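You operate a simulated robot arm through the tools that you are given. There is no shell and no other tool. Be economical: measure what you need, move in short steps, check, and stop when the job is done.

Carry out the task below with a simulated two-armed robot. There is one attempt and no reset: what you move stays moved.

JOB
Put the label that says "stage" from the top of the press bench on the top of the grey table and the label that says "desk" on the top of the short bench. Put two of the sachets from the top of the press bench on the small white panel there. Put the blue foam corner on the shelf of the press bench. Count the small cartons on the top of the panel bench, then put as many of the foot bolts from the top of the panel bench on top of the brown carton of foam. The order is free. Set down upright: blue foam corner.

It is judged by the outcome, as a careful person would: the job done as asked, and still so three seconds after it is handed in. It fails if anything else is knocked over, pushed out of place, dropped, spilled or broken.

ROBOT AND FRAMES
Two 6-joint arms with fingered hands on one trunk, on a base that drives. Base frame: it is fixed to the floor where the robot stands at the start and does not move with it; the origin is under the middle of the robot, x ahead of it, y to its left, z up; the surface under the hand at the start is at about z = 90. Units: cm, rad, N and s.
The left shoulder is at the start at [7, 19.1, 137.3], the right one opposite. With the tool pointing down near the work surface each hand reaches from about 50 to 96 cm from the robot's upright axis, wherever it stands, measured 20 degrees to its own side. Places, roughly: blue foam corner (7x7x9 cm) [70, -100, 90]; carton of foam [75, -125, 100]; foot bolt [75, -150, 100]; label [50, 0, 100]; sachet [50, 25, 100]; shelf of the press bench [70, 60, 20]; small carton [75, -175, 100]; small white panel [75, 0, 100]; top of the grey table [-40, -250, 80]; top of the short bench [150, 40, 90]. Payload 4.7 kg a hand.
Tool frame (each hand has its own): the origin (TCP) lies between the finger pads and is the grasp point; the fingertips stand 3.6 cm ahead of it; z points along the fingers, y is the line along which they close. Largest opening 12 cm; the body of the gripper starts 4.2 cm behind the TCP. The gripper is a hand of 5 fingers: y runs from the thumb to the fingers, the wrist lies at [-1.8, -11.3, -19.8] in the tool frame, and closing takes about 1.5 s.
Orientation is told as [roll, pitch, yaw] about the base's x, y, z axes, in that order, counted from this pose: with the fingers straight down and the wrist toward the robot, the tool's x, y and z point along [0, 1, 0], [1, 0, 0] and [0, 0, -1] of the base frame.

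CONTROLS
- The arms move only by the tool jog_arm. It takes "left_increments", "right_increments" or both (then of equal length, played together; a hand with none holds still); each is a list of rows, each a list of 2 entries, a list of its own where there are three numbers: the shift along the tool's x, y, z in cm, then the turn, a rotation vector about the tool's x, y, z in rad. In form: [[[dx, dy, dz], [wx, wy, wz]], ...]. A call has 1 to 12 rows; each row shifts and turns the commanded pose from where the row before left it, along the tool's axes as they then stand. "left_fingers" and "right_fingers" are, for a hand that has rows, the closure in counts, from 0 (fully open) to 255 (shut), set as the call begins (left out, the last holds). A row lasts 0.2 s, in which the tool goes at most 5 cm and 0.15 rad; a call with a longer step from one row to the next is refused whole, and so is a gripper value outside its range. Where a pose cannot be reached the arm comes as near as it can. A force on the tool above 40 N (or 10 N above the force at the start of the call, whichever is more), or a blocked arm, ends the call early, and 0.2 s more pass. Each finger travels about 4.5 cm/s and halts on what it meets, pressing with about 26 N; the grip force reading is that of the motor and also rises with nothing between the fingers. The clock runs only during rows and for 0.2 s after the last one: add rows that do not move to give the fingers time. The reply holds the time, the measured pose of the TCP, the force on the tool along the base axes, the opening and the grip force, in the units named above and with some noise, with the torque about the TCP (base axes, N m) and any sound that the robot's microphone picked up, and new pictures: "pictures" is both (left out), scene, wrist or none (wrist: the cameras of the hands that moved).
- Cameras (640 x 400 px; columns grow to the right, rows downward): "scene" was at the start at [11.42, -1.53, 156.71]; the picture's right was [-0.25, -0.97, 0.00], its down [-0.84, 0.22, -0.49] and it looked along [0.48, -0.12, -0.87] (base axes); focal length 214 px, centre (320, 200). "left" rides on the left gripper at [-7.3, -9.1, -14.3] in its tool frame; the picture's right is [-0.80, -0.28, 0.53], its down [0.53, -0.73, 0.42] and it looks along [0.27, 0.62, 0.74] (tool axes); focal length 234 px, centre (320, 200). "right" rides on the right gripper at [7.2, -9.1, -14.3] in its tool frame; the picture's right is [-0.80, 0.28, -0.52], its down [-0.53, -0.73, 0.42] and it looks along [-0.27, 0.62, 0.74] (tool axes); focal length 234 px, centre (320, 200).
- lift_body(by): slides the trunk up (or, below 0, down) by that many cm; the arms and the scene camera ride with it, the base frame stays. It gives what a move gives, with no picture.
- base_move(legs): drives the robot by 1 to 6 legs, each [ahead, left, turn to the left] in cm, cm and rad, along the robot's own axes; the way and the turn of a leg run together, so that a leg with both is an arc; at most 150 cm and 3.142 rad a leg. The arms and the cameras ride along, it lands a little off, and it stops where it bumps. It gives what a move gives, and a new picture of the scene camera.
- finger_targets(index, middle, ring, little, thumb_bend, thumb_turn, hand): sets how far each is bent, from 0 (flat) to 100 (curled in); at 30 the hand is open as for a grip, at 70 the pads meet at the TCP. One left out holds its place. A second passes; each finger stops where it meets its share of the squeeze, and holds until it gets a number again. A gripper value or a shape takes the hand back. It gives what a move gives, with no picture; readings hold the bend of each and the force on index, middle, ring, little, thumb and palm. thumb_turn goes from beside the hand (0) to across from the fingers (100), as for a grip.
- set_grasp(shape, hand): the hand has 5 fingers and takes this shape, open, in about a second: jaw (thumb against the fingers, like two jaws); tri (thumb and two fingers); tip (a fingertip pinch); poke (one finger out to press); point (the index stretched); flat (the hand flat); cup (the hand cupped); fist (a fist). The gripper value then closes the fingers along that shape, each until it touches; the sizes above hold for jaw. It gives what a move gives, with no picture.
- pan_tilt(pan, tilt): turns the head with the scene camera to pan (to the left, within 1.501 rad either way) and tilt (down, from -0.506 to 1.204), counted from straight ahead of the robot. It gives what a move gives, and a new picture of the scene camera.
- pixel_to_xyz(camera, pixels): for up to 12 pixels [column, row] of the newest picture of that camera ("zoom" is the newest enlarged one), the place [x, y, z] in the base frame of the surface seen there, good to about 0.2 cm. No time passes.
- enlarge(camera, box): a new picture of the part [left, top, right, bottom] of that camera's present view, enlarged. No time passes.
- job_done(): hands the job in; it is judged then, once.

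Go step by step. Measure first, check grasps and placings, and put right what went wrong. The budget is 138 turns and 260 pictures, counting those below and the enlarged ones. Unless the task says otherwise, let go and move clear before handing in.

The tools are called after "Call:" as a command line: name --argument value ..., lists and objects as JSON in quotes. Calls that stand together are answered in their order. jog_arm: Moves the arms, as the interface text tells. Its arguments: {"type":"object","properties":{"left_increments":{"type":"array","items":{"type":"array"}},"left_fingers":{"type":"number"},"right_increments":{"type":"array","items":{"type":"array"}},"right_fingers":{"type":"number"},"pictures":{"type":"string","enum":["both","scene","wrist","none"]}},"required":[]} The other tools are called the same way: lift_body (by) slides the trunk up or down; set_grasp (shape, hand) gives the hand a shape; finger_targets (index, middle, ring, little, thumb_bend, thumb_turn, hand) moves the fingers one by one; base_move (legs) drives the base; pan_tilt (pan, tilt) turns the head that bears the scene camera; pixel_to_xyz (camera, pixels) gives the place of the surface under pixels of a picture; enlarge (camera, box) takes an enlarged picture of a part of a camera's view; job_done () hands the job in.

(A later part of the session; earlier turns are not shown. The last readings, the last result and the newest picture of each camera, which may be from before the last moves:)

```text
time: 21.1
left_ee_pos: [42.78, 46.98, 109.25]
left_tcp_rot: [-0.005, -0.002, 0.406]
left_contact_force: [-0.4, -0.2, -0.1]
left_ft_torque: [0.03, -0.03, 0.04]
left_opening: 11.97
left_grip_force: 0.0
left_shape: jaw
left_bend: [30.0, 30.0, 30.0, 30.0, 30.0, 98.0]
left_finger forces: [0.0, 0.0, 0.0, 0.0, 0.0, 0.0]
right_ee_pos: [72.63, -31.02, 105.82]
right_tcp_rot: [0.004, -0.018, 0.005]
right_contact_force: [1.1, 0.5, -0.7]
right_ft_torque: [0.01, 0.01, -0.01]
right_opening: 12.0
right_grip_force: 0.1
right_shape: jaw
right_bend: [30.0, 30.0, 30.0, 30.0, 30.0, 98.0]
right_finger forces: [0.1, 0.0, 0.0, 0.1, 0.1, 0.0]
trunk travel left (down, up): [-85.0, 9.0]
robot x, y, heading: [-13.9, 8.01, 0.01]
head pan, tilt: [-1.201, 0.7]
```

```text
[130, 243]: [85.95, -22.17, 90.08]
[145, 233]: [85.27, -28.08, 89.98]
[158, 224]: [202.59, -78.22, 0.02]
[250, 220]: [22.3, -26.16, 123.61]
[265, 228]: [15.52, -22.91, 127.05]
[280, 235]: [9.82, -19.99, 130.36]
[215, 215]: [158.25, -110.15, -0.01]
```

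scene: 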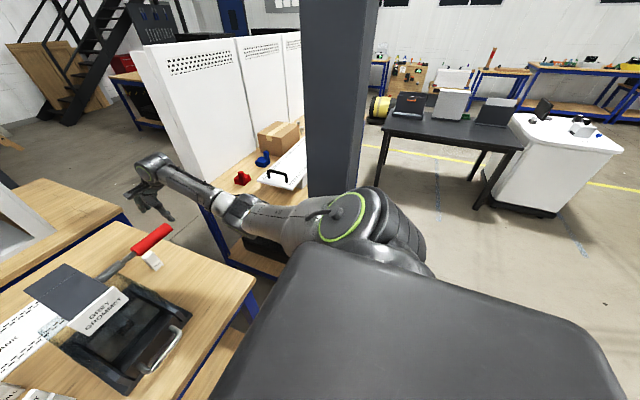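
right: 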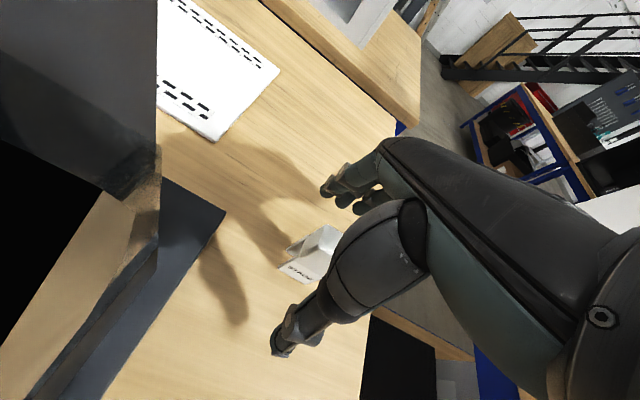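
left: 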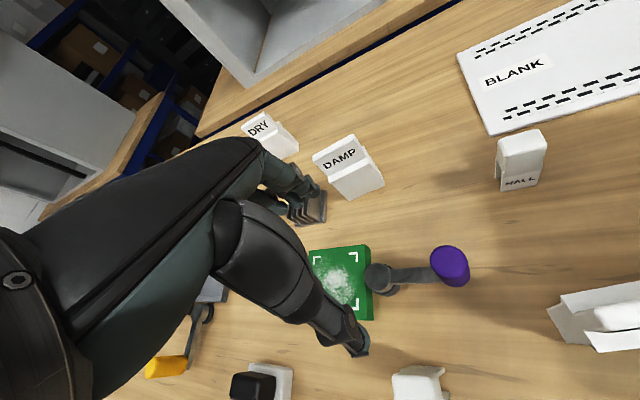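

The arm is straighter and further from the handle now. Back 40 cm.

Call:
base_move --legs '[[-40, 0, 0]]'

```text
time: 23.7
left_ee_pos: [2.11, 46.55, 109.11]
left_tcp_rot: [-0.003, -0.005, 0.406]
left_contact_force: [-0.6, 0.0, 0.0]
left_ft_torque: [0.03, 0.0, -0.01]
left_opening: 11.99
left_grip_force: 0.1
left_shape: jaw
left_bend: [30.0, 30.0, 30.0, 30.0, 30.0, 98.0]
left_finger forces: [0.1, 0.0, 0.0, 0.0, 0.0, 0.0]
right_ee_pos: [31.99, -31.56, 105.69]
right_tcp_rot: [0.005, -0.014, 0.003]
right_contact_force: [0.4, -0.3, 0.1]
right_ft_torque: [-0.02, 0.0, 0.02]
right_opening: 11.98
right_grip_force: 0.1
right_shape: jaw
right_bend: [30.0, 30.0, 30.0, 30.0, 30.0, 98.0]
right_finger forces: [0.0, 0.1, 0.0, 0.0, 0.1, 0.0]
trunk travel left (down, up): [-85.0, 9.0]
robot x, y, heading: [-54.52, 7.77, 0.016]
head pan, tilt: [-1.201, 0.7]
```

scene: 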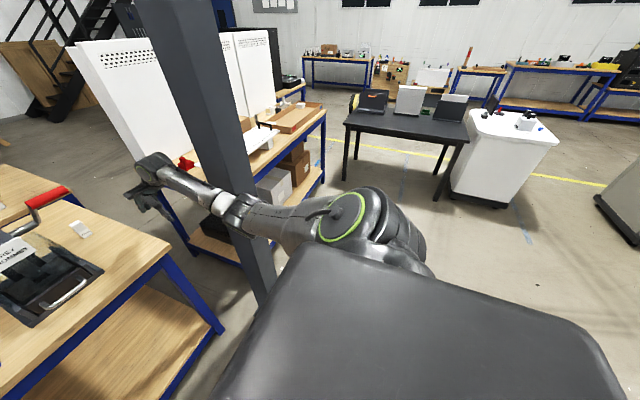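

Clear. The right hand can now go behind the handle: raise to z≈122, back 3, then left 16 cm to y≈-15.

Call:
jog_arm --right_increments '[[[0, -1.5, -4], [0, 0, 0]], [[0, -1.5, -4], [0, 0, 0]], [[0, 0, -4], [0, 0, 0]], [[0, 0, -4], [0, 0, 0]], [[4, 0, 0], [0, 0, 0]], [[4, 0, 0], [0, 0, 0]], [[4, 0, 0], [0, 0, 0]], [[4, 0, 0], [0, 0, 0]], [[0, 0, 0], [0, 0, 0]]]' --pictures "none"

Call:
pan_tilt --pan -0.2 --tilt 0.5

Call:
enlarge --camera "scene" --box '[240, 130, 440, 260]'

```text
time: 25.7
left_ee_pos: [2.16, 46.6, 109.25]
left_tcp_rot: [-0.001, -0.005, 0.407]
left_contact_force: [0.6, -0.6, 0.4]
left_ft_torque: [-0.01, -0.01, 0.01]
left_opening: 11.99
left_grip_force: 0.0
left_shape: jaw
left_bend: [30.0, 30.0, 30.0, 30.0, 30.0, 98.0]
left_finger forces: [0.1, 0.0, 0.0, 0.0, 0.1, 0.0]
right_ee_pos: [28.48, -15.38, 121.7]
right_tcp_rot: [0.002, -0.016, 0.005]
right_contact_force: [-0.3, -0.5, 0.4]
right_ft_torque: [0.04, 0.01, 0.01]
right_opening: 11.99
right_grip_force: 0.1
right_shape: jaw
right_bend: [30.0, 30.0, 30.0, 30.0, 30.0, 98.0]
right_finger forces: [0.1, 0.0, 0.0, 0.0, 0.1, 0.0]
trunk travel left (down, up): [-85.0, 9.0]
robot x, y, heading: [-54.7, 7.81, 0.016]
head pan, tilt: [-1.201, 0.7]
```

```text
time: 26.9
left_ee_pos: [2.17, 46.59, 109.26]
left_tcp_rot: [-0.004, -0.004, 0.407]
left_contact_force: [-0.3, 0.0, 0.2]
left_ft_torque: [0.03, -0.02, 0.0]
left_opening: 11.99
left_grip_force: 0.0
left_shape: jaw
left_bend: [30.0, 30.0, 30.0, 30.0, 30.0, 98.0]
left_finger forces: [0.0, 0.1, 0.0, 0.1, 0.0, 0.0]
right_ee_pos: [28.55, -15.25, 121.82]
right_tcp_rot: [0.003, -0.016, 0.003]
right_contact_force: [0.2, -0.4, 0.1]
right_ft_torque: [0.02, -0.01, 0.04]
right_opening: 12.03
right_grip_force: 0.0
right_shape: jaw
right_bend: [30.0, 30.0, 30.0, 30.0, 30.0, 98.0]
right_finger forces: [0.0, 0.0, 0.0, 0.0, 0.0, 0.0]
trunk travel left (down, up): [-85.0, 9.0]
robot x, y, heading: [-54.68, 7.83, 0.014]
head pan, tilt: [-0.201, 0.499]
```

scene: 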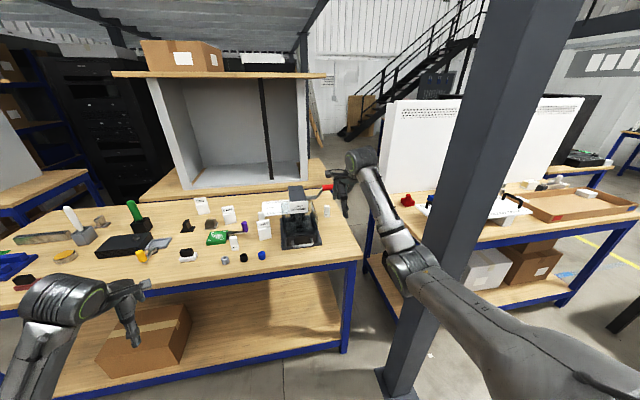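

```text
3.08 times, centred on (340, 195) of scene
```

zoom: 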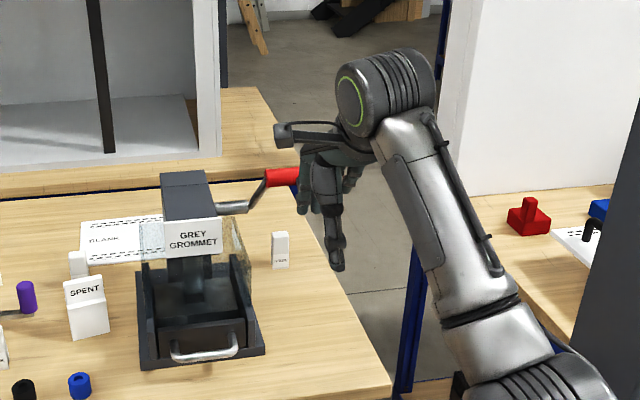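

The hand is behind the handle. Push gently ahead.

Call:
jog_arm --right_increments '[[[0, 1, 0], [0, 0, 0]], [[0, 1, 0], [0, 0, 0]], [[0, 1, 0], [0, 0, 0]], [[0, 1, 0], [0, 0, 0]], [[0, 1, 0], [0, 0, 0]], [[0, 0, 0], [0, 0, 0]]]' --pictures "scene"

Call:
enlarge --camera "scene" --box '[280, 150, 380, 220]'

Call:
pixel_to_xyz --camera "zoom" --pixels '[[285, 225], [320, 225], [260, 240], [305, 240]]'

```text
time: 28.4
left_ee_pos: [2.05, 46.57, 109.32]
left_tcp_rot: [-0.003, -0.004, 0.409]
left_contact_force: [-0.1, -0.7, 0.1]
left_ft_torque: [0.02, -0.01, 0.03]
left_opening: 11.99
left_grip_force: 0.1
left_shape: jaw
left_bend: [30.0, 30.0, 30.0, 30.0, 30.0, 98.0]
left_finger forces: [0.0, 0.0, 0.1, 0.0, 0.1, 0.0]
right_ee_pos: [33.67, -15.45, 121.82]
right_tcp_rot: [0.003, -0.016, 0.002]
right_contact_force: [0.1, 0.3, -0.3]
right_ft_torque: [0.0, 0.0, -0.01]
right_opening: 11.96
right_grip_force: 0.1
right_shape: jaw
right_bend: [30.0, 30.0, 30.0, 30.0, 30.0, 98.0]
right_finger forces: [0.0, 0.0, 0.0, 0.0, 0.0, 0.0]
trunk travel left (down, up): [-85.0, 9.0]
robot x, y, heading: [-54.4, 7.88, 0.012]
head pan, tilt: [-0.201, 0.499]
```

scene: 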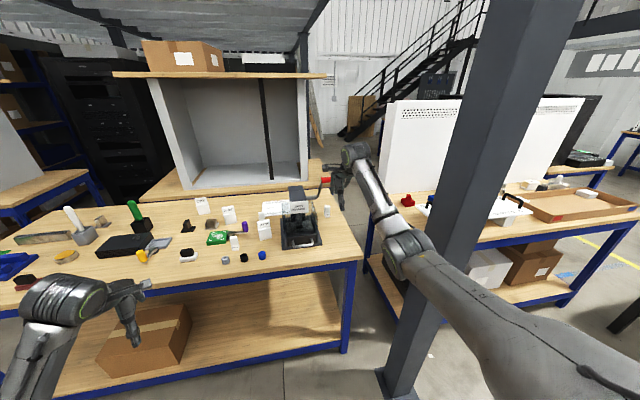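

```text
5.71 times, centred on (330, 185) of scene
```

zoom: 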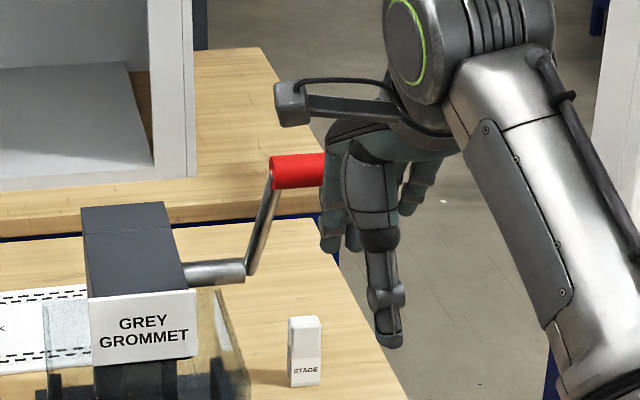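

```text
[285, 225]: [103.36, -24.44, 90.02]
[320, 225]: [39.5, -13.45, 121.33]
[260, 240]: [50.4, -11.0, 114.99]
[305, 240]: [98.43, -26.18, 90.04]
```

Measure the handle now.

Call:
pixel_to_xyz --camera "zoom" --pixels '[[290, 170], [310, 168], [300, 158], [300, 185], [330, 225], [350, 170], [355, 235], [383, 320]]'

```text
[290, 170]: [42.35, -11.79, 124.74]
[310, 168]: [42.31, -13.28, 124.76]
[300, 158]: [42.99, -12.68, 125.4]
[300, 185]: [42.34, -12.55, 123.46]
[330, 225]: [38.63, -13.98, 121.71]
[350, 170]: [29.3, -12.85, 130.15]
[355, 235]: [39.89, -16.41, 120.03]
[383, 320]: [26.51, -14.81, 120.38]
```

Handle centre is now ≈[44.0,124.1]; originally ≈[47.1,126.3]. Push 3.1 cm more.

Call:
jog_arm --right_increments '[[[0, 1, 0], [0, 0, 0]], [[0, 1, 0], [0, 0, 0]], [[0, 1.1, 0], [0, 0, 0]], [[0, 0, 0], [0, 0, 0]]]' --pictures "scene"

Call:
enlarge --camera "scene" --box '[280, 150, 380, 220]'

Call:
pixel_to_xyz --camera "zoom" --pixels '[[290, 145], [290, 150], [290, 155], [290, 165], [300, 150], [300, 155], [300, 165], [300, 170]]'

```text
time: 29.4
left_ee_pos: [1.99, 46.65, 109.39]
left_tcp_rot: [-0.005, -0.003, 0.407]
left_contact_force: [0.4, -0.5, 0.1]
left_ft_torque: [-0.03, 0.03, 0.02]
left_opening: 12.0
left_grip_force: 0.1
left_shape: jaw
left_bend: [30.0, 30.0, 30.0, 30.0, 30.0, 98.0]
left_finger forces: [0.0, 0.0, 0.0, 0.0, 0.0, 0.1]
right_ee_pos: [36.68, -15.46, 121.82]
right_tcp_rot: [0.004, -0.019, 0.004]
right_contact_force: [-1.3, 0.5, -0.7]
right_ft_torque: [0.01, -0.01, -0.04]
right_opening: 11.97
right_grip_force: 0.1
right_shape: jaw
right_bend: [30.0, 30.0, 30.0, 30.0, 30.0, 98.0]
right_finger forces: [0.1, 1.4, 0.0, 0.0, 0.1, 0.1]
trunk travel left (down, up): [-85.0, 9.0]
robot x, y, heading: [-54.88, 7.84, 0.011]
head pan, tilt: [-0.201, 0.499]
```

scene: 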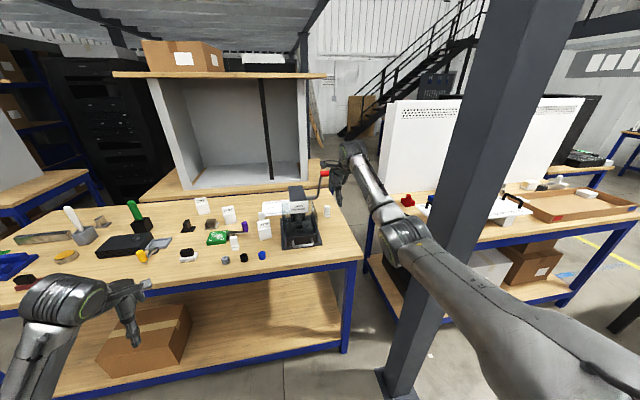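

```text
5.71 times, centred on (330, 185) of scene
```

zoom: 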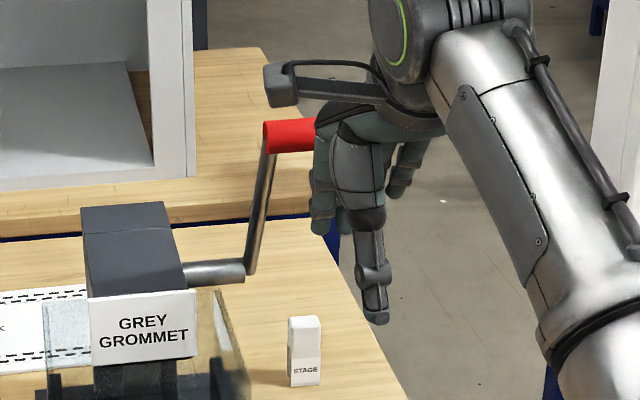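

```text
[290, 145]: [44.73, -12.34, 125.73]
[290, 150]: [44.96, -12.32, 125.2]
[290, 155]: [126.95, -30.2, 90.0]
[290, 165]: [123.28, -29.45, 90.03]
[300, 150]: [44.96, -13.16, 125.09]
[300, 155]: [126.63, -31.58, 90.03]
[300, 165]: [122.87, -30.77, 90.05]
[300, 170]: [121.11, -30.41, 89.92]
```

Nearly back (centre ≈[46.2,126.4]). One more 0.8 cm push, then withdraw 8 cm back.

Call:
jog_arm --right_increments '[[[0, 0.9, 0], [0, 0, 0]], [[0, 0, 0], [0, 0, 0]], [[0, -3, 0], [0, 0, 0]], [[0, -4, 0], [0, 0, 0]], [[0, -4, 0], [0, 0, 0]], [[0, 0, 0], [0, 0, 0]]]' --pictures "scene"

Call:
enlarge --camera "scene" --box '[280, 150, 380, 220]'

Call:
pixel_to_xyz --camera "zoom" --pixels '[[275, 120], [275, 125], [275, 130], [275, 135], [275, 140], [275, 145], [275, 115]]'

```text
time: 30.8
left_ee_pos: [2.16, 46.66, 109.22]
left_tcp_rot: [-0.004, -0.003, 0.407]
left_contact_force: [0.1, -0.2, -0.1]
left_ft_torque: [0.04, 0.04, -0.01]
left_opening: 11.99
left_grip_force: 0.1
left_shape: jaw
left_bend: [30.0, 30.0, 30.0, 30.0, 30.0, 98.0]
left_finger forces: [0.1, 0.0, 0.1, 0.1, 0.0, 0.0]
right_ee_pos: [26.61, -15.4, 121.55]
right_tcp_rot: [0.003, -0.017, 0.004]
right_contact_force: [-0.2, 0.6, 0.3]
right_ft_torque: [-0.02, -0.02, 0.0]
right_opening: 12.0
right_grip_force: 0.0
right_shape: jaw
right_bend: [30.0, 30.0, 30.0, 30.0, 30.0, 98.0]
right_finger forces: [0.0, 0.0, 0.0, 0.1, 0.0, 0.0]
trunk travel left (down, up): [-85.0, 9.0]
robot x, y, heading: [-54.65, 7.73, 0.015]
head pan, tilt: [-0.201, 0.499]
```

scene: 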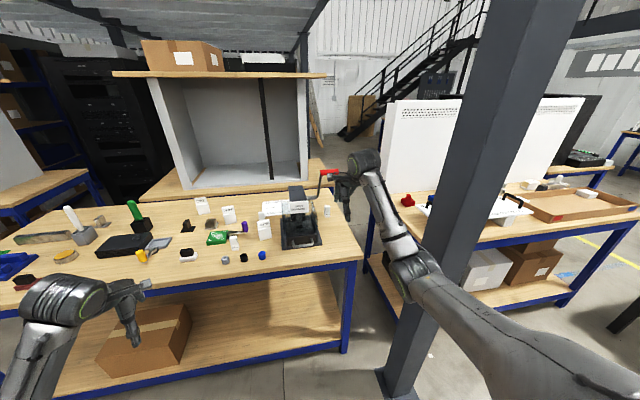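

```text
5.71 times, centred on (330, 185) of scene
```

zoom: 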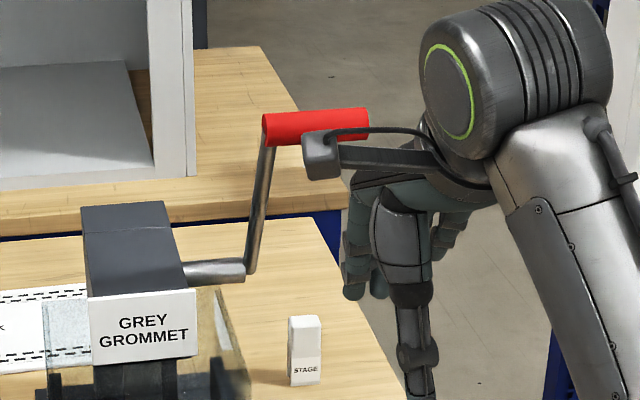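

```text
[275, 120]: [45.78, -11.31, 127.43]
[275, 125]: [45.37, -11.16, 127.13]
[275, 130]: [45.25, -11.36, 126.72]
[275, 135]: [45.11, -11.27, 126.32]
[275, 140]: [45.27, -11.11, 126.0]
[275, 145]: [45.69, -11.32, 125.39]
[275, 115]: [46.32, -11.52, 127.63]
```

The lever is back where it was (surface 45.3, z≈127). Now return the right hand to the side lane and drive ahead 40 cm as I came out.

Call:
jog_arm --right_increments '[[[-4, 0, 0], [0, 0, 0]], [[-4, 0, 0], [0, 0, 0]], [[-4, 0, 0], [0, 0, 0]], [[-4, 0, 0], [0, 0, 0]], [[0, 1.5, 4], [0, 0, 0]], [[0, 1.5, 4], [0, 0, 0]], [[0, 1.5, 4], [0, 0, 0]], [[0, 1, 4], [0, 0, 0]], [[0, 0, 0], [0, 0, 0]]]' --pictures "none"

Call:
base_move --legs '[[41, 0, 0]]'

```text
time: 32.8
left_ee_pos: [2.03, 46.65, 109.25]
left_tcp_rot: [-0.003, -0.004, 0.407]
left_contact_force: [0.0, -0.3, 0.1]
left_ft_torque: [0.01, -0.01, 0.0]
left_opening: 11.99
left_grip_force: 0.1
left_shape: jaw
left_bend: [30.0, 30.0, 30.0, 30.0, 30.0, 98.0]
left_finger forces: [0.1, 0.1, 0.0, 0.1, 0.0, 0.0]
right_ee_pos: [32.08, -31.75, 105.92]
right_tcp_rot: [0.004, -0.018, 0.004]
right_contact_force: [0.1, 0.5, 0.6]
right_ft_torque: [0.0, 0.01, 0.0]
right_opening: 12.0
right_grip_force: 0.0
right_shape: jaw
right_bend: [30.0, 30.0, 30.0, 30.0, 30.0, 98.0]
right_finger forces: [0.0, 0.1, 0.0, 0.0, 0.1, 0.1]
trunk travel left (down, up): [-85.0, 9.0]
robot x, y, heading: [-54.52, 7.54, 0.01]
head pan, tilt: [-0.201, 0.499]
```

```text
time: 35.3
left_ee_pos: [42.87, 47.12, 109.22]
left_tcp_rot: [-0.004, -0.004, 0.409]
left_contact_force: [-0.3, 0.0, 0.2]
left_ft_torque: [0.01, 0.01, 0.02]
left_opening: 11.99
left_grip_force: 0.1
left_shape: jaw
left_bend: [30.0, 30.0, 30.0, 30.0, 30.0, 98.0]
left_finger forces: [0.0, 0.0, 0.1, 0.0, 0.1, 0.1]
right_ee_pos: [72.91, -30.98, 105.81]
right_tcp_rot: [0.005, -0.017, 0.008]
right_contact_force: [-0.3, -0.8, -0.2]
right_ft_torque: [0.01, -0.01, -0.02]
right_opening: 11.99
right_grip_force: 0.0
right_shape: jaw
right_bend: [30.0, 30.0, 30.0, 30.0, 30.0, 98.0]
right_finger forces: [0.0, 0.0, 0.1, 0.0, 0.0, 0.0]
trunk travel left (down, up): [-85.0, 9.0]
robot x, y, heading: [-13.76, 8.11, 0.015]
head pan, tilt: [-0.201, 0.499]
```

scene: 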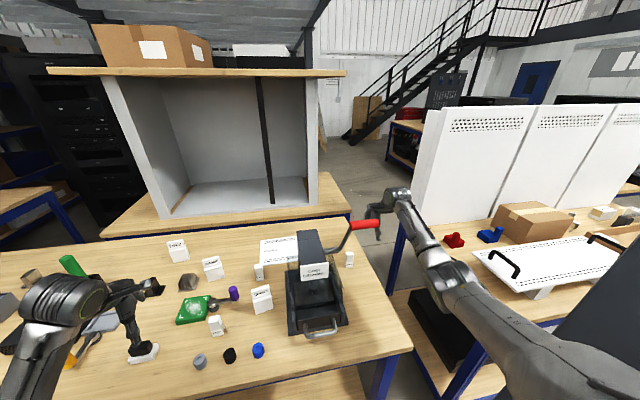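

Now bring the left hand over SPENT and turn the right hand +90° yaw in its free lane.

Call:
jog_arm --left_increments '[[[-4.4, -0.57, 0], [0, 0, 0]], [[-4.4, -0.57, 0], [0, 0, 0]], [[-4.4, -0.57, 0], [0, 0, 0]], [[-4.4, -0.57, 0], [0, 0, 0]], [[-4.4, -0.57, 0], [0, 0, 0]], [[-4.4, -0.57, 0], [0, 0, 0]], [[-4.4, -0.57, 0], [0, 0, 0]], [[0, 0, 0], [0, 0, 0]], [[0, 0, 0], [0, 0, 0]], [[0, 0, 0], [0, 0, 0]], [[0, 0, 0], [0, 0, 0]], [[0, 0, 0], [0, 0, 0]]]' --right_increments '[[[0, 0, 0], [0, 0, -0.14]], [[0, 0, 0], [0, 0, -0.14]], [[0, 0, 0], [0, 0, -0.14]], [[0, 0, 0], [0, 0, -0.14]], [[0, 0, 0], [0, 0, -0.14]], [[0, 0, 0], [0, 0, -0.14]], [[0, 0, 0], [0, 0, -0.14]], [[0, 0, 0], [0, 0, -0.14]], [[0, 0, 0], [0, 0, -0.14]], [[0, 0, 0], [0, 0, -0.14]], [[0, 0, 0], [0, 0, -0.14]], [[0, 0, 0], [0, 0, 0]]]'

```text
time: 38.1
left_ee_pos: [54.02, 23.22, 107.43]
left_tcp_rot: [0.056, -0.051, 0.457]
left_contact_force: [0.5, 0.5, 0.1]
left_ft_torque: [0.02, -0.01, -0.01]
left_opening: 12.03
left_grip_force: 0.1
left_shape: jaw
left_bend: [30.0, 30.0, 30.0, 30.0, 30.0, 98.0]
left_finger forces: [0.0, 0.0, 0.0, 0.0, 0.1, 0.0]
left hand out of reach, approached as far as the arm can: row 1, 2
right_ee_pos: [65.29, -28.74, 105.71]
right_tcp_rot: [-0.015, -0.004, 1.548]
right_contact_force: [0.6, -0.3, -1.2]
right_ft_torque: [-0.01, 0.03, 0.03]
right_opening: 11.99
right_grip_force: 0.0
right_shape: jaw
right_bend: [30.0, 30.0, 30.0, 30.0, 30.0, 98.0]
right_finger forces: [0.0, 0.0, 0.0, 0.0, 0.1, 0.0]
right hand out of reach, approached as far as the arm can: row 7, 8, 9, 10, 11
trunk travel left (down, up): [-85.0, 9.0]
robot x, y, heading: [-14.07, 8.42, 0.014]
head pan, tilt: [-0.201, 0.499]
stopped in row 12 (left hand): the arm was blocked; the commanded pose is now the measured one
```

scene: 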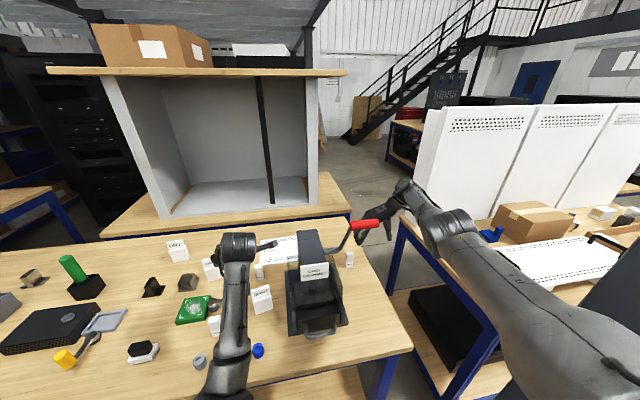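
right: 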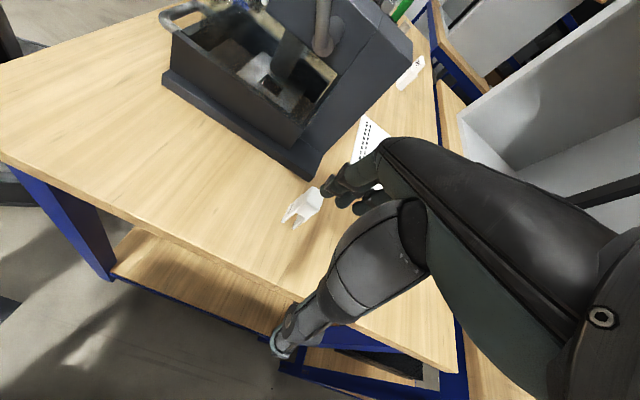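
left: 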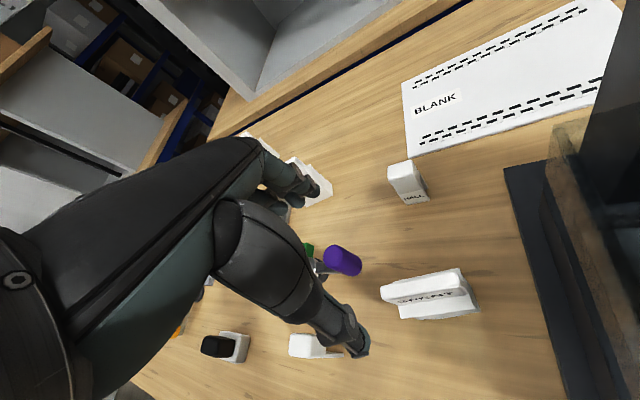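

The right hand turned fine and is at [65.3,-28.7]; the left is blocked reaching across. First the STAGE label: measure press base edge and the label from the right camera.

Call:
pixel_to_xyz --camera "right" --pixels '[[310, 178], [240, 135], [170, 85], [300, 195], [315, 190], [287, 215], [295, 225], [318, 208]]'

Call:
enlarge --camera "right" --box '[240, 140, 400, 240]'

```text
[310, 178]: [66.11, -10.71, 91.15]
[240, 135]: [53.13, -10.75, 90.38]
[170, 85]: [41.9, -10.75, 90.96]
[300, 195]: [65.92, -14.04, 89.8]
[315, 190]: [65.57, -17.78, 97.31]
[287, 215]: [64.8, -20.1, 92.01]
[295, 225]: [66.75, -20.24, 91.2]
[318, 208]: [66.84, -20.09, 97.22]
```

```text
4.00 times, centred on (320, 190) of right
```

zoom: 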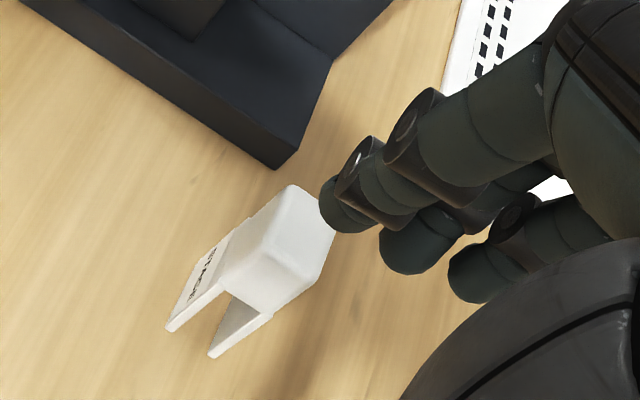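

Label centre ≈[66.0,-18.7], press base side at y=-10.75. Narrow the fingers a bit and move over it.

Call:
jog_arm --right_increments '[[[-0.3, 3.3, 0], [0, 0, 0]], [[-0.3, 3.3, 0], [0, 0, 0]], [[-0.3, 3.3, 0], [0, 0, 0]], [[0, 0, 2.5], [0, 0, 0]], [[0, 0, 0], [0, 0, 0]]]' --right_fingers 85

Call:
enlarge --camera "right" --box '[220, 140, 460, 300]'

```text
time: 39.3
left_ee_pos: [53.86, 23.13, 107.43]
left_tcp_rot: [0.055, -0.051, 0.453]
left_contact_force: [-0.1, -0.3, -0.5]
left_ft_torque: [0.01, 0.01, -0.02]
left_opening: 11.98
left_grip_force: 0.1
left_shape: jaw
left_bend: [30.0, 30.0, 30.0, 30.0, 30.0, 98.0]
left_finger forces: [0.0, 0.0, 0.0, 0.0, 0.1, 0.0]
right_ee_pos: [66.48, -18.67, 103.25]
right_tcp_rot: [-0.016, -0.004, 1.548]
right_contact_force: [0.1, 0.4, -0.5]
right_ft_torque: [0.01, -0.01, 0.01]
right_opening: 8.05
right_grip_force: 0.0
right_shape: jaw
right_bend: [27.0, 38.0, 36.0, 35.0, 62.0, 99.0]
right_finger forces: [0.0, 0.1, 0.0, 0.0, 0.1, 0.0]
trunk travel left (down, up): [-85.0, 9.0]
robot x, y, heading: [-13.58, 8.35, 0.018]
head pan, tilt: [-0.201, 0.499]
```

scene: 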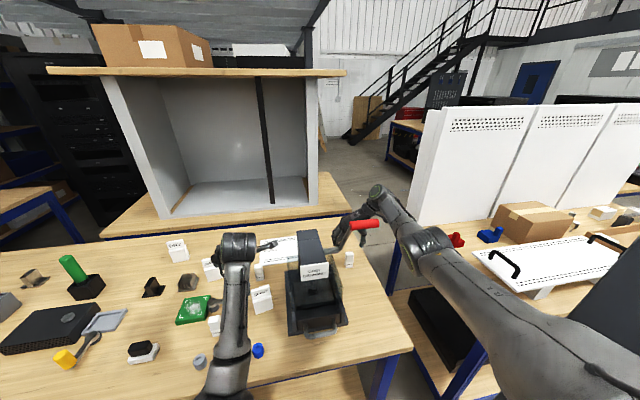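
right: 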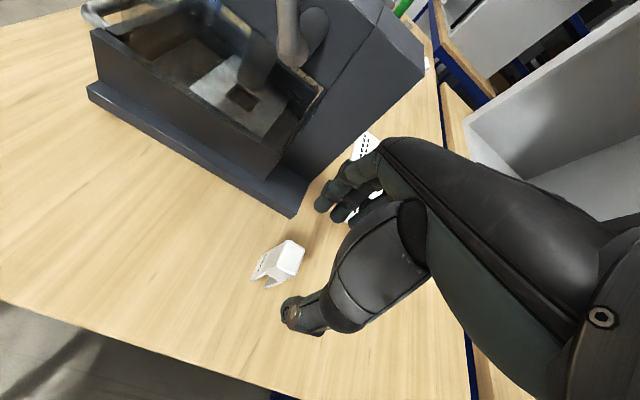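

```text
2.50 times, centred on (340, 220) of right
```

zoom: 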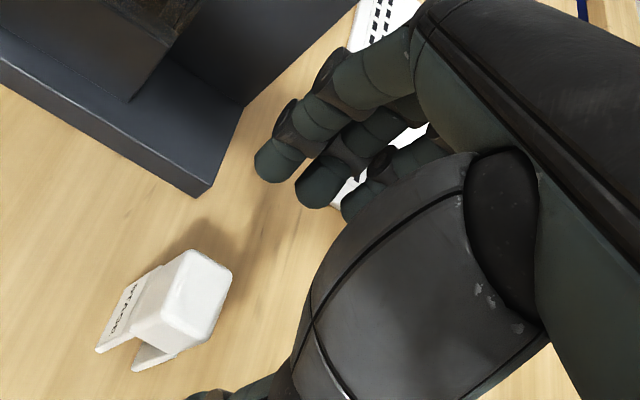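

Aligned; STAGE lies between thumb and fingers. Lower to z≈95.7.

Call:
jog_arm --right_increments '[[[0.2, 0, 2.5], [0, 0, 0]], [[0.2, 0, 2.5], [0, 0, 0]], [[0, 0, 2.4], [0, 0, 0]], [[0, 0, 0], [0, 0, 0]]]'

Call:
enlarge --camera "right" --box '[220, 140, 460, 300]'

```text
time: 40.3
left_ee_pos: [53.87, 23.1, 107.29]
left_tcp_rot: [0.053, -0.052, 0.454]
left_contact_force: [-0.8, -0.4, 0.5]
left_ft_torque: [0.0, -0.01, -0.02]
left_opening: 11.98
left_grip_force: 0.1
left_shape: jaw
left_bend: [30.0, 30.0, 30.0, 30.0, 30.0, 98.0]
left_finger forces: [0.0, 0.0, 0.1, 0.0, 0.0, 0.1]
right_ee_pos: [65.2, -18.9, 95.86]
right_tcp_rot: [-0.013, -0.006, 1.548]
right_contact_force: [0.1, -0.6, -0.2]
right_ft_torque: [0.02, 0.02, -0.01]
right_opening: 8.04
right_grip_force: 0.1
right_shape: jaw
right_bend: [27.0, 38.0, 36.0, 35.0, 62.0, 100.0]
right_finger forces: [0.0, 0.0, 0.0, 0.1, 0.0, 0.0]
right hand out of reach, approached as far as the arm can: row 3
trunk travel left (down, up): [-85.0, 9.0]
robot x, y, heading: [-13.58, 8.48, 0.011]
head pan, tilt: [-0.201, 0.499]
```

scene: 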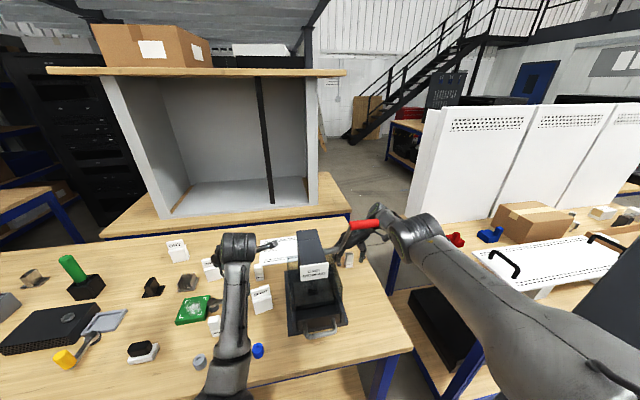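
right: 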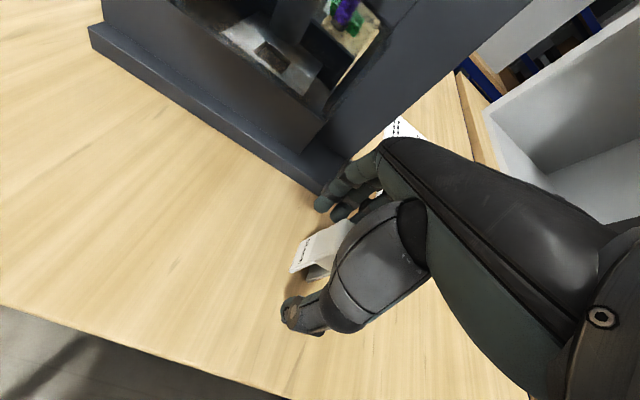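

```text
2.50 times, centred on (340, 220) of right
```

zoom: 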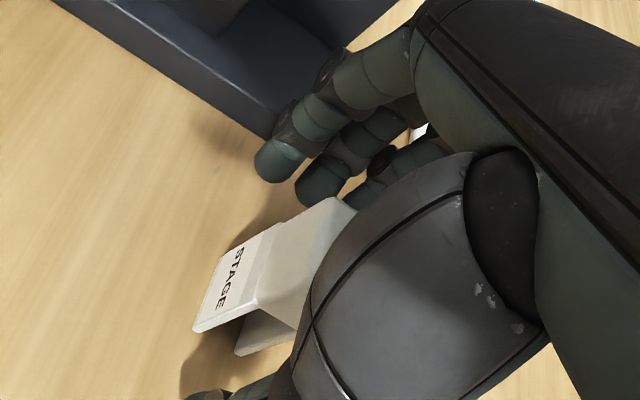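

STAGE sits between thumb and fingers. Close.

Call:
jog_arm --right_increments '[[[0, 0, 0], [0, 0, 0]], [[0, 0, 0], [0, 0, 0]], [[0, 0, 0], [0, 0, 0]], [[0, 0, 0], [0, 0, 0]], [[0, 0, 0], [0, 0, 0]], [[0, 0, 0], [0, 0, 0]], [[0, 0, 0], [0, 0, 0]]]' --right_fingers 230 --pictures "none"

Call:
enlarge --camera "right" --box '[220, 140, 460, 300]'

```text
time: 41.9
left_ee_pos: [53.8, 23.25, 107.47]
left_tcp_rot: [0.055, -0.051, 0.456]
left_contact_force: [-0.7, 1.0, 0.2]
left_ft_torque: [-0.01, 0.01, -0.03]
left_opening: 11.99
left_grip_force: 0.2
left_shape: jaw
left_bend: [30.0, 30.0, 30.0, 30.0, 30.0, 98.0]
left_finger forces: [0.1, 0.1, 0.0, 0.1, 0.0, 0.1]
right_ee_pos: [65.12, -18.86, 95.78]
right_tcp_rot: [-0.014, -0.006, 1.548]
right_contact_force: [0.3, -0.9, -1.3]
right_ft_torque: [-0.01, 0.01, 0.0]
right_opening: 0.82
right_grip_force: 25.8
right_shape: jaw
right_bend: [70.0, 62.0, 70.0, 70.0, 77.0, 100.0]
right_finger forces: [0.3, 9.4, 0.1, 0.1, 15.4, 0.0]
trunk travel left (down, up): [-85.0, 9.0]
robot x, y, heading: [-13.3, 8.4, 0.016]
head pan, tilt: [-0.201, 0.499]
```

```text
2.50 times, centred on (340, 220) of right
```

zoom: 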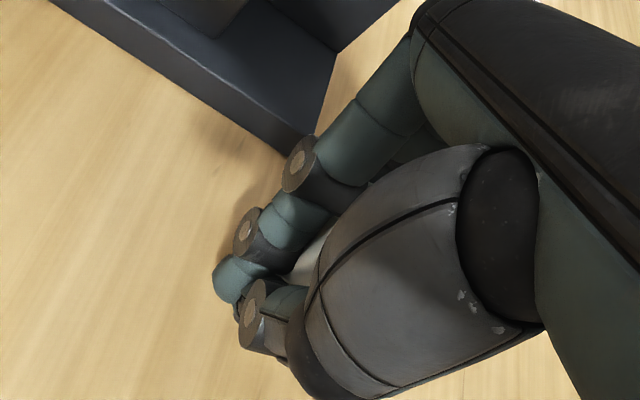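

Middle finger 9.4 N and thumb 15.4 N: the label is pinched. Lift 4 cm and go right 12 cm.

Call:
jog_arm --right_increments '[[[0, 0, -2], [0, 0, 0]], [[0, 0, -2], [0, 0, 0]], [[0, -3, 0], [0, 0, 0]], [[0, -3, 0], [0, 0, 0]], [[0, -3, 0], [0, 0, 0]], [[0, -3, 0], [0, 0, 0]], [[0, 0, 0], [0, 0, 0]]]'

Call:
enlarge --camera "scene" --box '[270, 180, 440, 290]'

```text
time: 43.5
left_ee_pos: [53.91, 23.31, 107.35]
left_tcp_rot: [0.053, -0.047, 0.456]
left_contact_force: [0.1, 0.7, 0.1]
left_ft_torque: [-0.02, -0.03, 0.02]
left_opening: 12.0
left_grip_force: 0.0
left_shape: jaw
left_bend: [30.0, 30.0, 30.0, 30.0, 30.0, 98.0]
left_finger forces: [0.0, 0.0, 0.0, 0.0, 0.0, 0.1]
right_ee_pos: [63.48, -30.66, 99.77]
right_tcp_rot: [-0.016, -0.002, 1.548]
right_contact_force: [0.5, -0.4, -0.8]
right_ft_torque: [-0.05, -0.01, 0.02]
right_opening: 0.81
right_grip_force: 25.8
right_shape: jaw
right_bend: [70.0, 62.0, 70.0, 70.0, 77.0, 100.0]
right_finger forces: [0.3, 9.1, 0.1, 0.0, 15.4, 0.0]
right hand out of reach, approached as far as the arm can: row 1, 2, 4, 5, 6
trunk travel left (down, up): [-85.0, 9.0]
robot x, y, heading: [-13.68, 8.51, 0.016]
head pan, tilt: [-0.201, 0.499]
```

scene: 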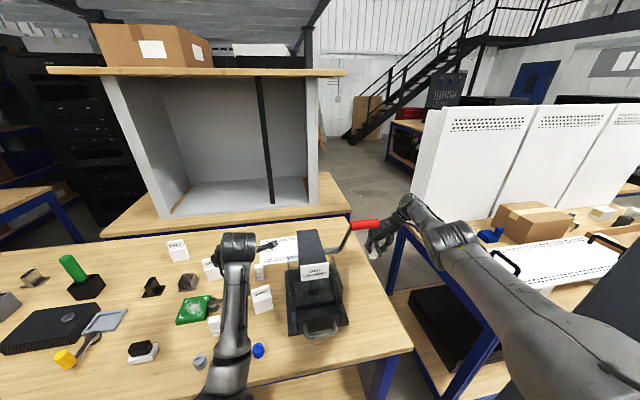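
right: 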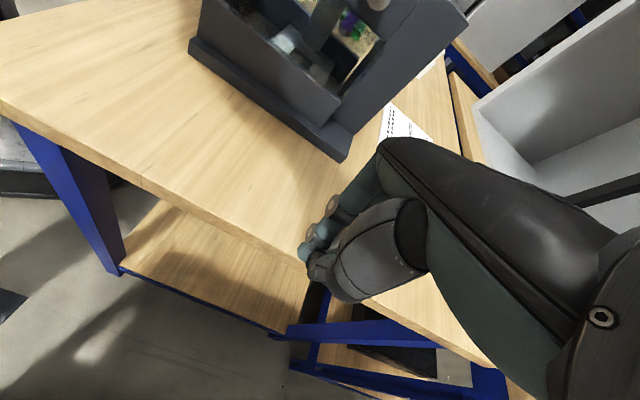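

```text
3.64 times, centred on (355, 235) of scene
```

zoom: 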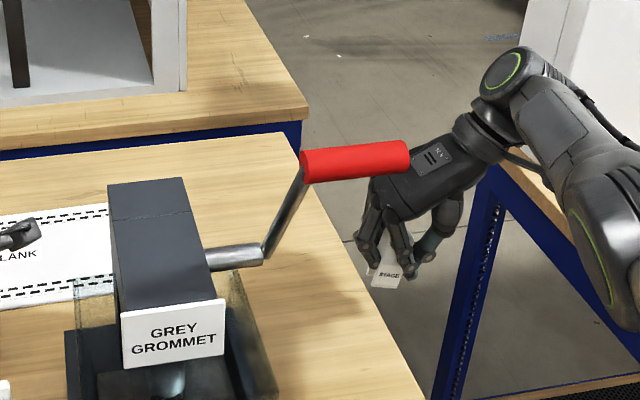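

STAGE hangs from the fingers, lever untouched. Now unwind the right hand's yaw in the lane and send the left hand towards DAMP (better reach than SPENT).

Call:
jog_arm --left_increments '[[[1.17, 3.98, 0], [0, 0, 0]], [[1.17, 3.98, 0], [0, 0, 0]], [[1.17, 3.98, 0], [0, 0, 0]], [[1.17, 3.98, 0], [0, 0, 0]], [[1.17, 3.98, 0], [0, 0, 0]], [[0, 0, 0], [0.025, -0.027, 0.08]], [[0, 0, 0], [0.025, -0.027, 0.08]], [[0, 0, 0], [0, 0, 0]], [[0, 0, 0], [0, 0, 0]], [[0, 0, 0], [0, 0, 0]], [[0, 0, 0], [0, 0, 0]], [[0, 0, 0], [0, 0, 0]]]' --right_increments '[[[0, 0, -1], [0, 0, 0.14]], [[0, 0, -1], [0, 0, 0.14]], [[0, 0, -1], [0, 0, 0.14]], [[0, 0, -1], [0, 0, 0.14]], [[0, 0, -1], [0, 0, 0.14]], [[0, 0, -1], [0, 0, 0.14]], [[0, 0, 0], [0, 0, 0.14]], [[0, 0, 0], [0, 0, 0.14]], [[0, 0, 0], [0, 0, 0.14]], [[0, 0, 0], [0, 0, 0.14]], [[0, 0, 0], [0, 0, 0.14]], [[0, 0, 0], [0, 0, 0]]]'

```text
time: 46.1
left_ee_pos: [69.11, 36.77, 108.71]
left_tcp_rot: [0.001, 0.006, 0.296]
left_contact_force: [0.5, 0.0, -0.1]
left_ft_torque: [-0.01, 0.0, 0.01]
left_opening: 11.98
left_grip_force: 0.1
left_shape: jaw
left_bend: [30.0, 30.0, 30.0, 30.0, 30.0, 98.0]
left_finger forces: [0.0, 0.0, 0.1, 0.0, 0.1, 0.1]
right_ee_pos: [63.08, -30.62, 105.91]
right_tcp_rot: [0.005, -0.016, 0.007]
right_contact_force: [0.3, -0.4, -0.9]
right_ft_torque: [0.01, 0.03, 0.01]
right_opening: 0.83
right_grip_force: 26.3
right_shape: jaw
right_bend: [70.0, 62.0, 70.0, 70.0, 77.0, 100.0]
right_finger forces: [0.5, 8.7, 0.0, 0.0, 15.4, 0.1]
trunk travel left (down, up): [-85.0, 9.0]
robot x, y, heading: [-14.14, 8.25, 0.015]
head pan, tilt: [-0.201, 0.499]
```

scene: 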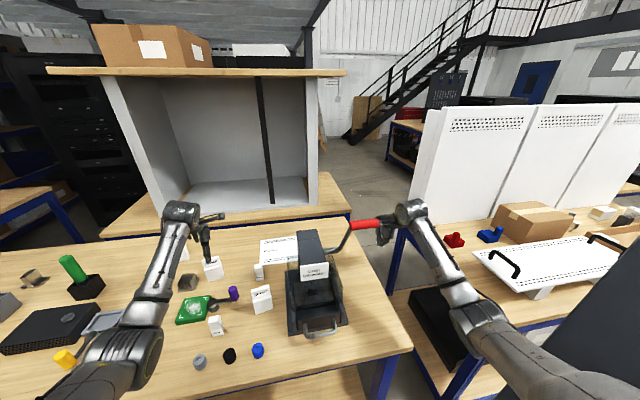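
right: 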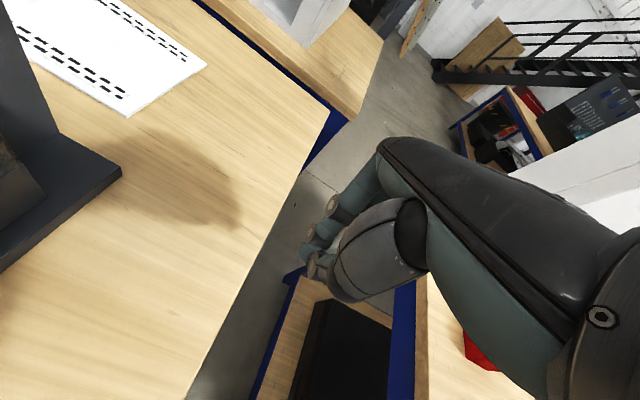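
left: 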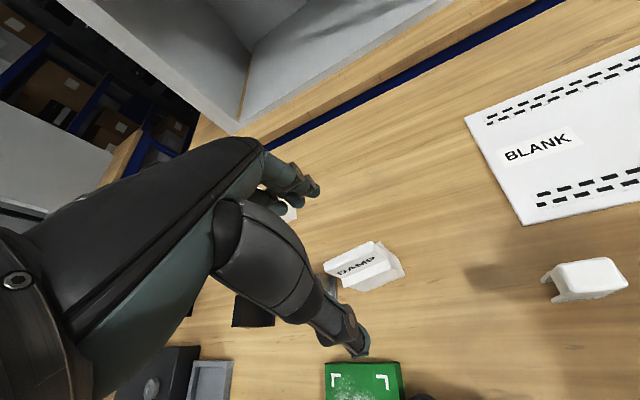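

Left hand over DAMP; refine its place from the left camera.

Call:
enlarge --camera "left" --box '[240, 200, 480, 360]'

Call:
pixel_to_xyz --camera "left" --pixels '[[330, 264], [372, 244], [376, 250], [350, 262], [390, 265], [358, 290], [400, 278], [382, 262]]'

```text
2.50 times, centred on (360, 280) of left
```

zoom: 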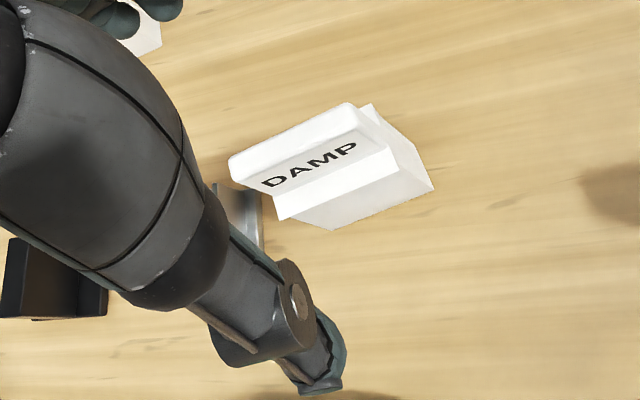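

```text
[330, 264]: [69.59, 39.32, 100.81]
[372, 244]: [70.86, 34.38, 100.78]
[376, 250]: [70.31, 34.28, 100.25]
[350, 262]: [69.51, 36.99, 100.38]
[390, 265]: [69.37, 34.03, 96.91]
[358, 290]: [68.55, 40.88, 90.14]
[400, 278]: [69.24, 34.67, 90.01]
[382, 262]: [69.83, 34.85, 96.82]
```

Crimp centre ≈[70.2,36.9,100.8]. Shift 1.1 ahead and lower to z≈97.

Call:
jog_arm --left_increments '[[[0, 1.1, 1.7], [0, 0, 0]], [[0, 0, 3], [0, 0, 0]], [[0, 0, 3], [0, 0, 0]], [[0, 0, 2], [0, 0, 0]], [[0, 0, 2], [0, 0, 0]], [[0, 0, 0], [0, 0, 0]]]' --left_fingers 60 --pictures "wrist"

Call:
enlarge --camera "scene" --box '[130, 190, 280, 300]'

```text
time: 47.5
left_ee_pos: [70.18, 37.25, 97.09]
left_tcp_rot: [-0.001, 0.006, 0.294]
left_contact_force: [0.6, 0.3, 0.0]
left_ft_torque: [0.0, -0.01, 0.01]
left_opening: 9.21
left_grip_force: 0.1
left_shape: jaw
left_bend: [26.0, 35.0, 33.0, 33.0, 55.0, 99.0]
left_finger forces: [0.1, 0.0, 0.0, 0.1, 0.0, 0.1]
right_ee_pos: [63.31, -30.48, 105.97]
right_tcp_rot: [0.002, -0.014, 0.008]
right_contact_force: [0.2, 0.1, 0.1]
right_ft_torque: [0.01, 0.0, -0.06]
right_opening: 0.81
right_grip_force: 25.7
right_shape: jaw
right_bend: [70.0, 62.0, 70.0, 70.0, 77.0, 100.0]
right_finger forces: [0.5, 8.9, 0.1, 0.1, 15.4, 0.0]
trunk travel left (down, up): [-85.0, 9.0]
robot x, y, heading: [-14.36, 8.45, 0.014]
head pan, tilt: [-0.201, 0.499]
```

left: 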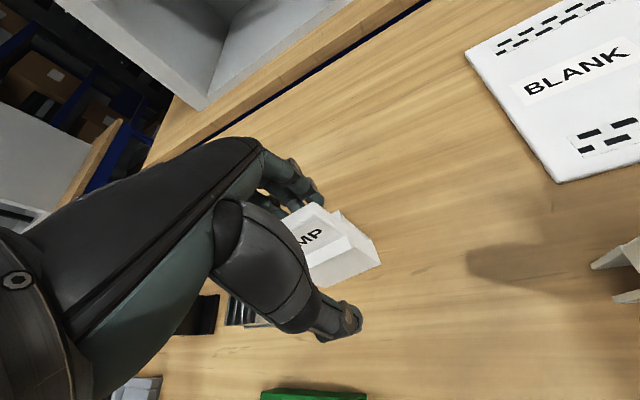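

```text
3.64 times, centred on (205, 245) of scene
```

zoom: 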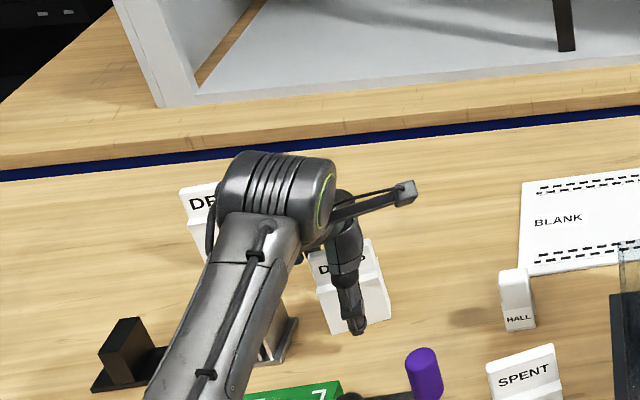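

In place around DAMP. Close.

Call:
jog_arm --left_increments '[[[0, 0, 0], [0, 0, 0]], [[0, 0, 0], [0, 0, 0]], [[0, 0, 0], [0, 0, 0]], [[0, 0, 0], [0, 0, 0]], [[0, 0, 0], [0, 0, 0]], [[0, 0, 0], [0, 0, 0]], [[0, 0, 0], [0, 0, 0]], [[0, 0, -2], [0, 0, 0]], [[0, 0, -3], [0, 0, 0]], [[0, 0, 0], [0, 0, 0]]]' --left_fingers 230 --pictures "wrist"

Call:
enlarge --camera "scene" --box '[130, 190, 280, 300]'

```text
time: 49.7
left_ee_pos: [70.29, 37.31, 101.93]
left_tcp_rot: [0.0, 0.01, 0.296]
left_contact_force: [-0.1, 1.5, 0.5]
left_ft_torque: [0.03, 0.03, 0.0]
left_opening: 2.91
left_grip_force: 26.4
left_shape: jaw
left_bend: [73.0, 57.0, 55.0, 58.0, 75.0, 100.0]
left_finger forces: [14.1, 6.2, 3.0, 0.1, 23.1, 0.0]
right_ee_pos: [63.33, -30.53, 105.82]
right_tcp_rot: [0.003, -0.016, 0.01]
right_contact_force: [0.4, 0.4, -0.1]
right_ft_torque: [0.02, -0.01, -0.01]
right_opening: 0.83
right_grip_force: 25.3
right_shape: jaw
right_bend: [70.0, 62.0, 70.0, 70.0, 77.0, 100.0]
right_finger forces: [0.4, 8.8, 0.0, 0.0, 15.3, 0.1]
trunk travel left (down, up): [-85.0, 9.0]
robot x, y, heading: [-13.46, 8.29, 0.014]
head pan, tilt: [-0.201, 0.499]
```

left: 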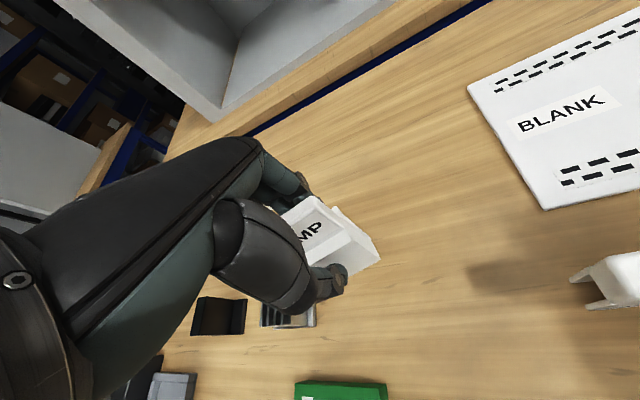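

```text
3.64 times, centred on (205, 245) of scene
```

zoom: 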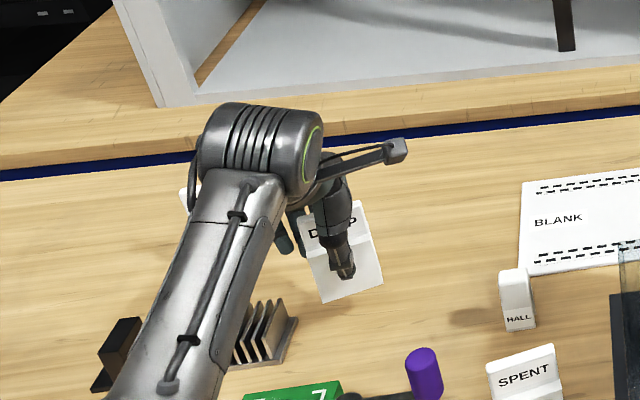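

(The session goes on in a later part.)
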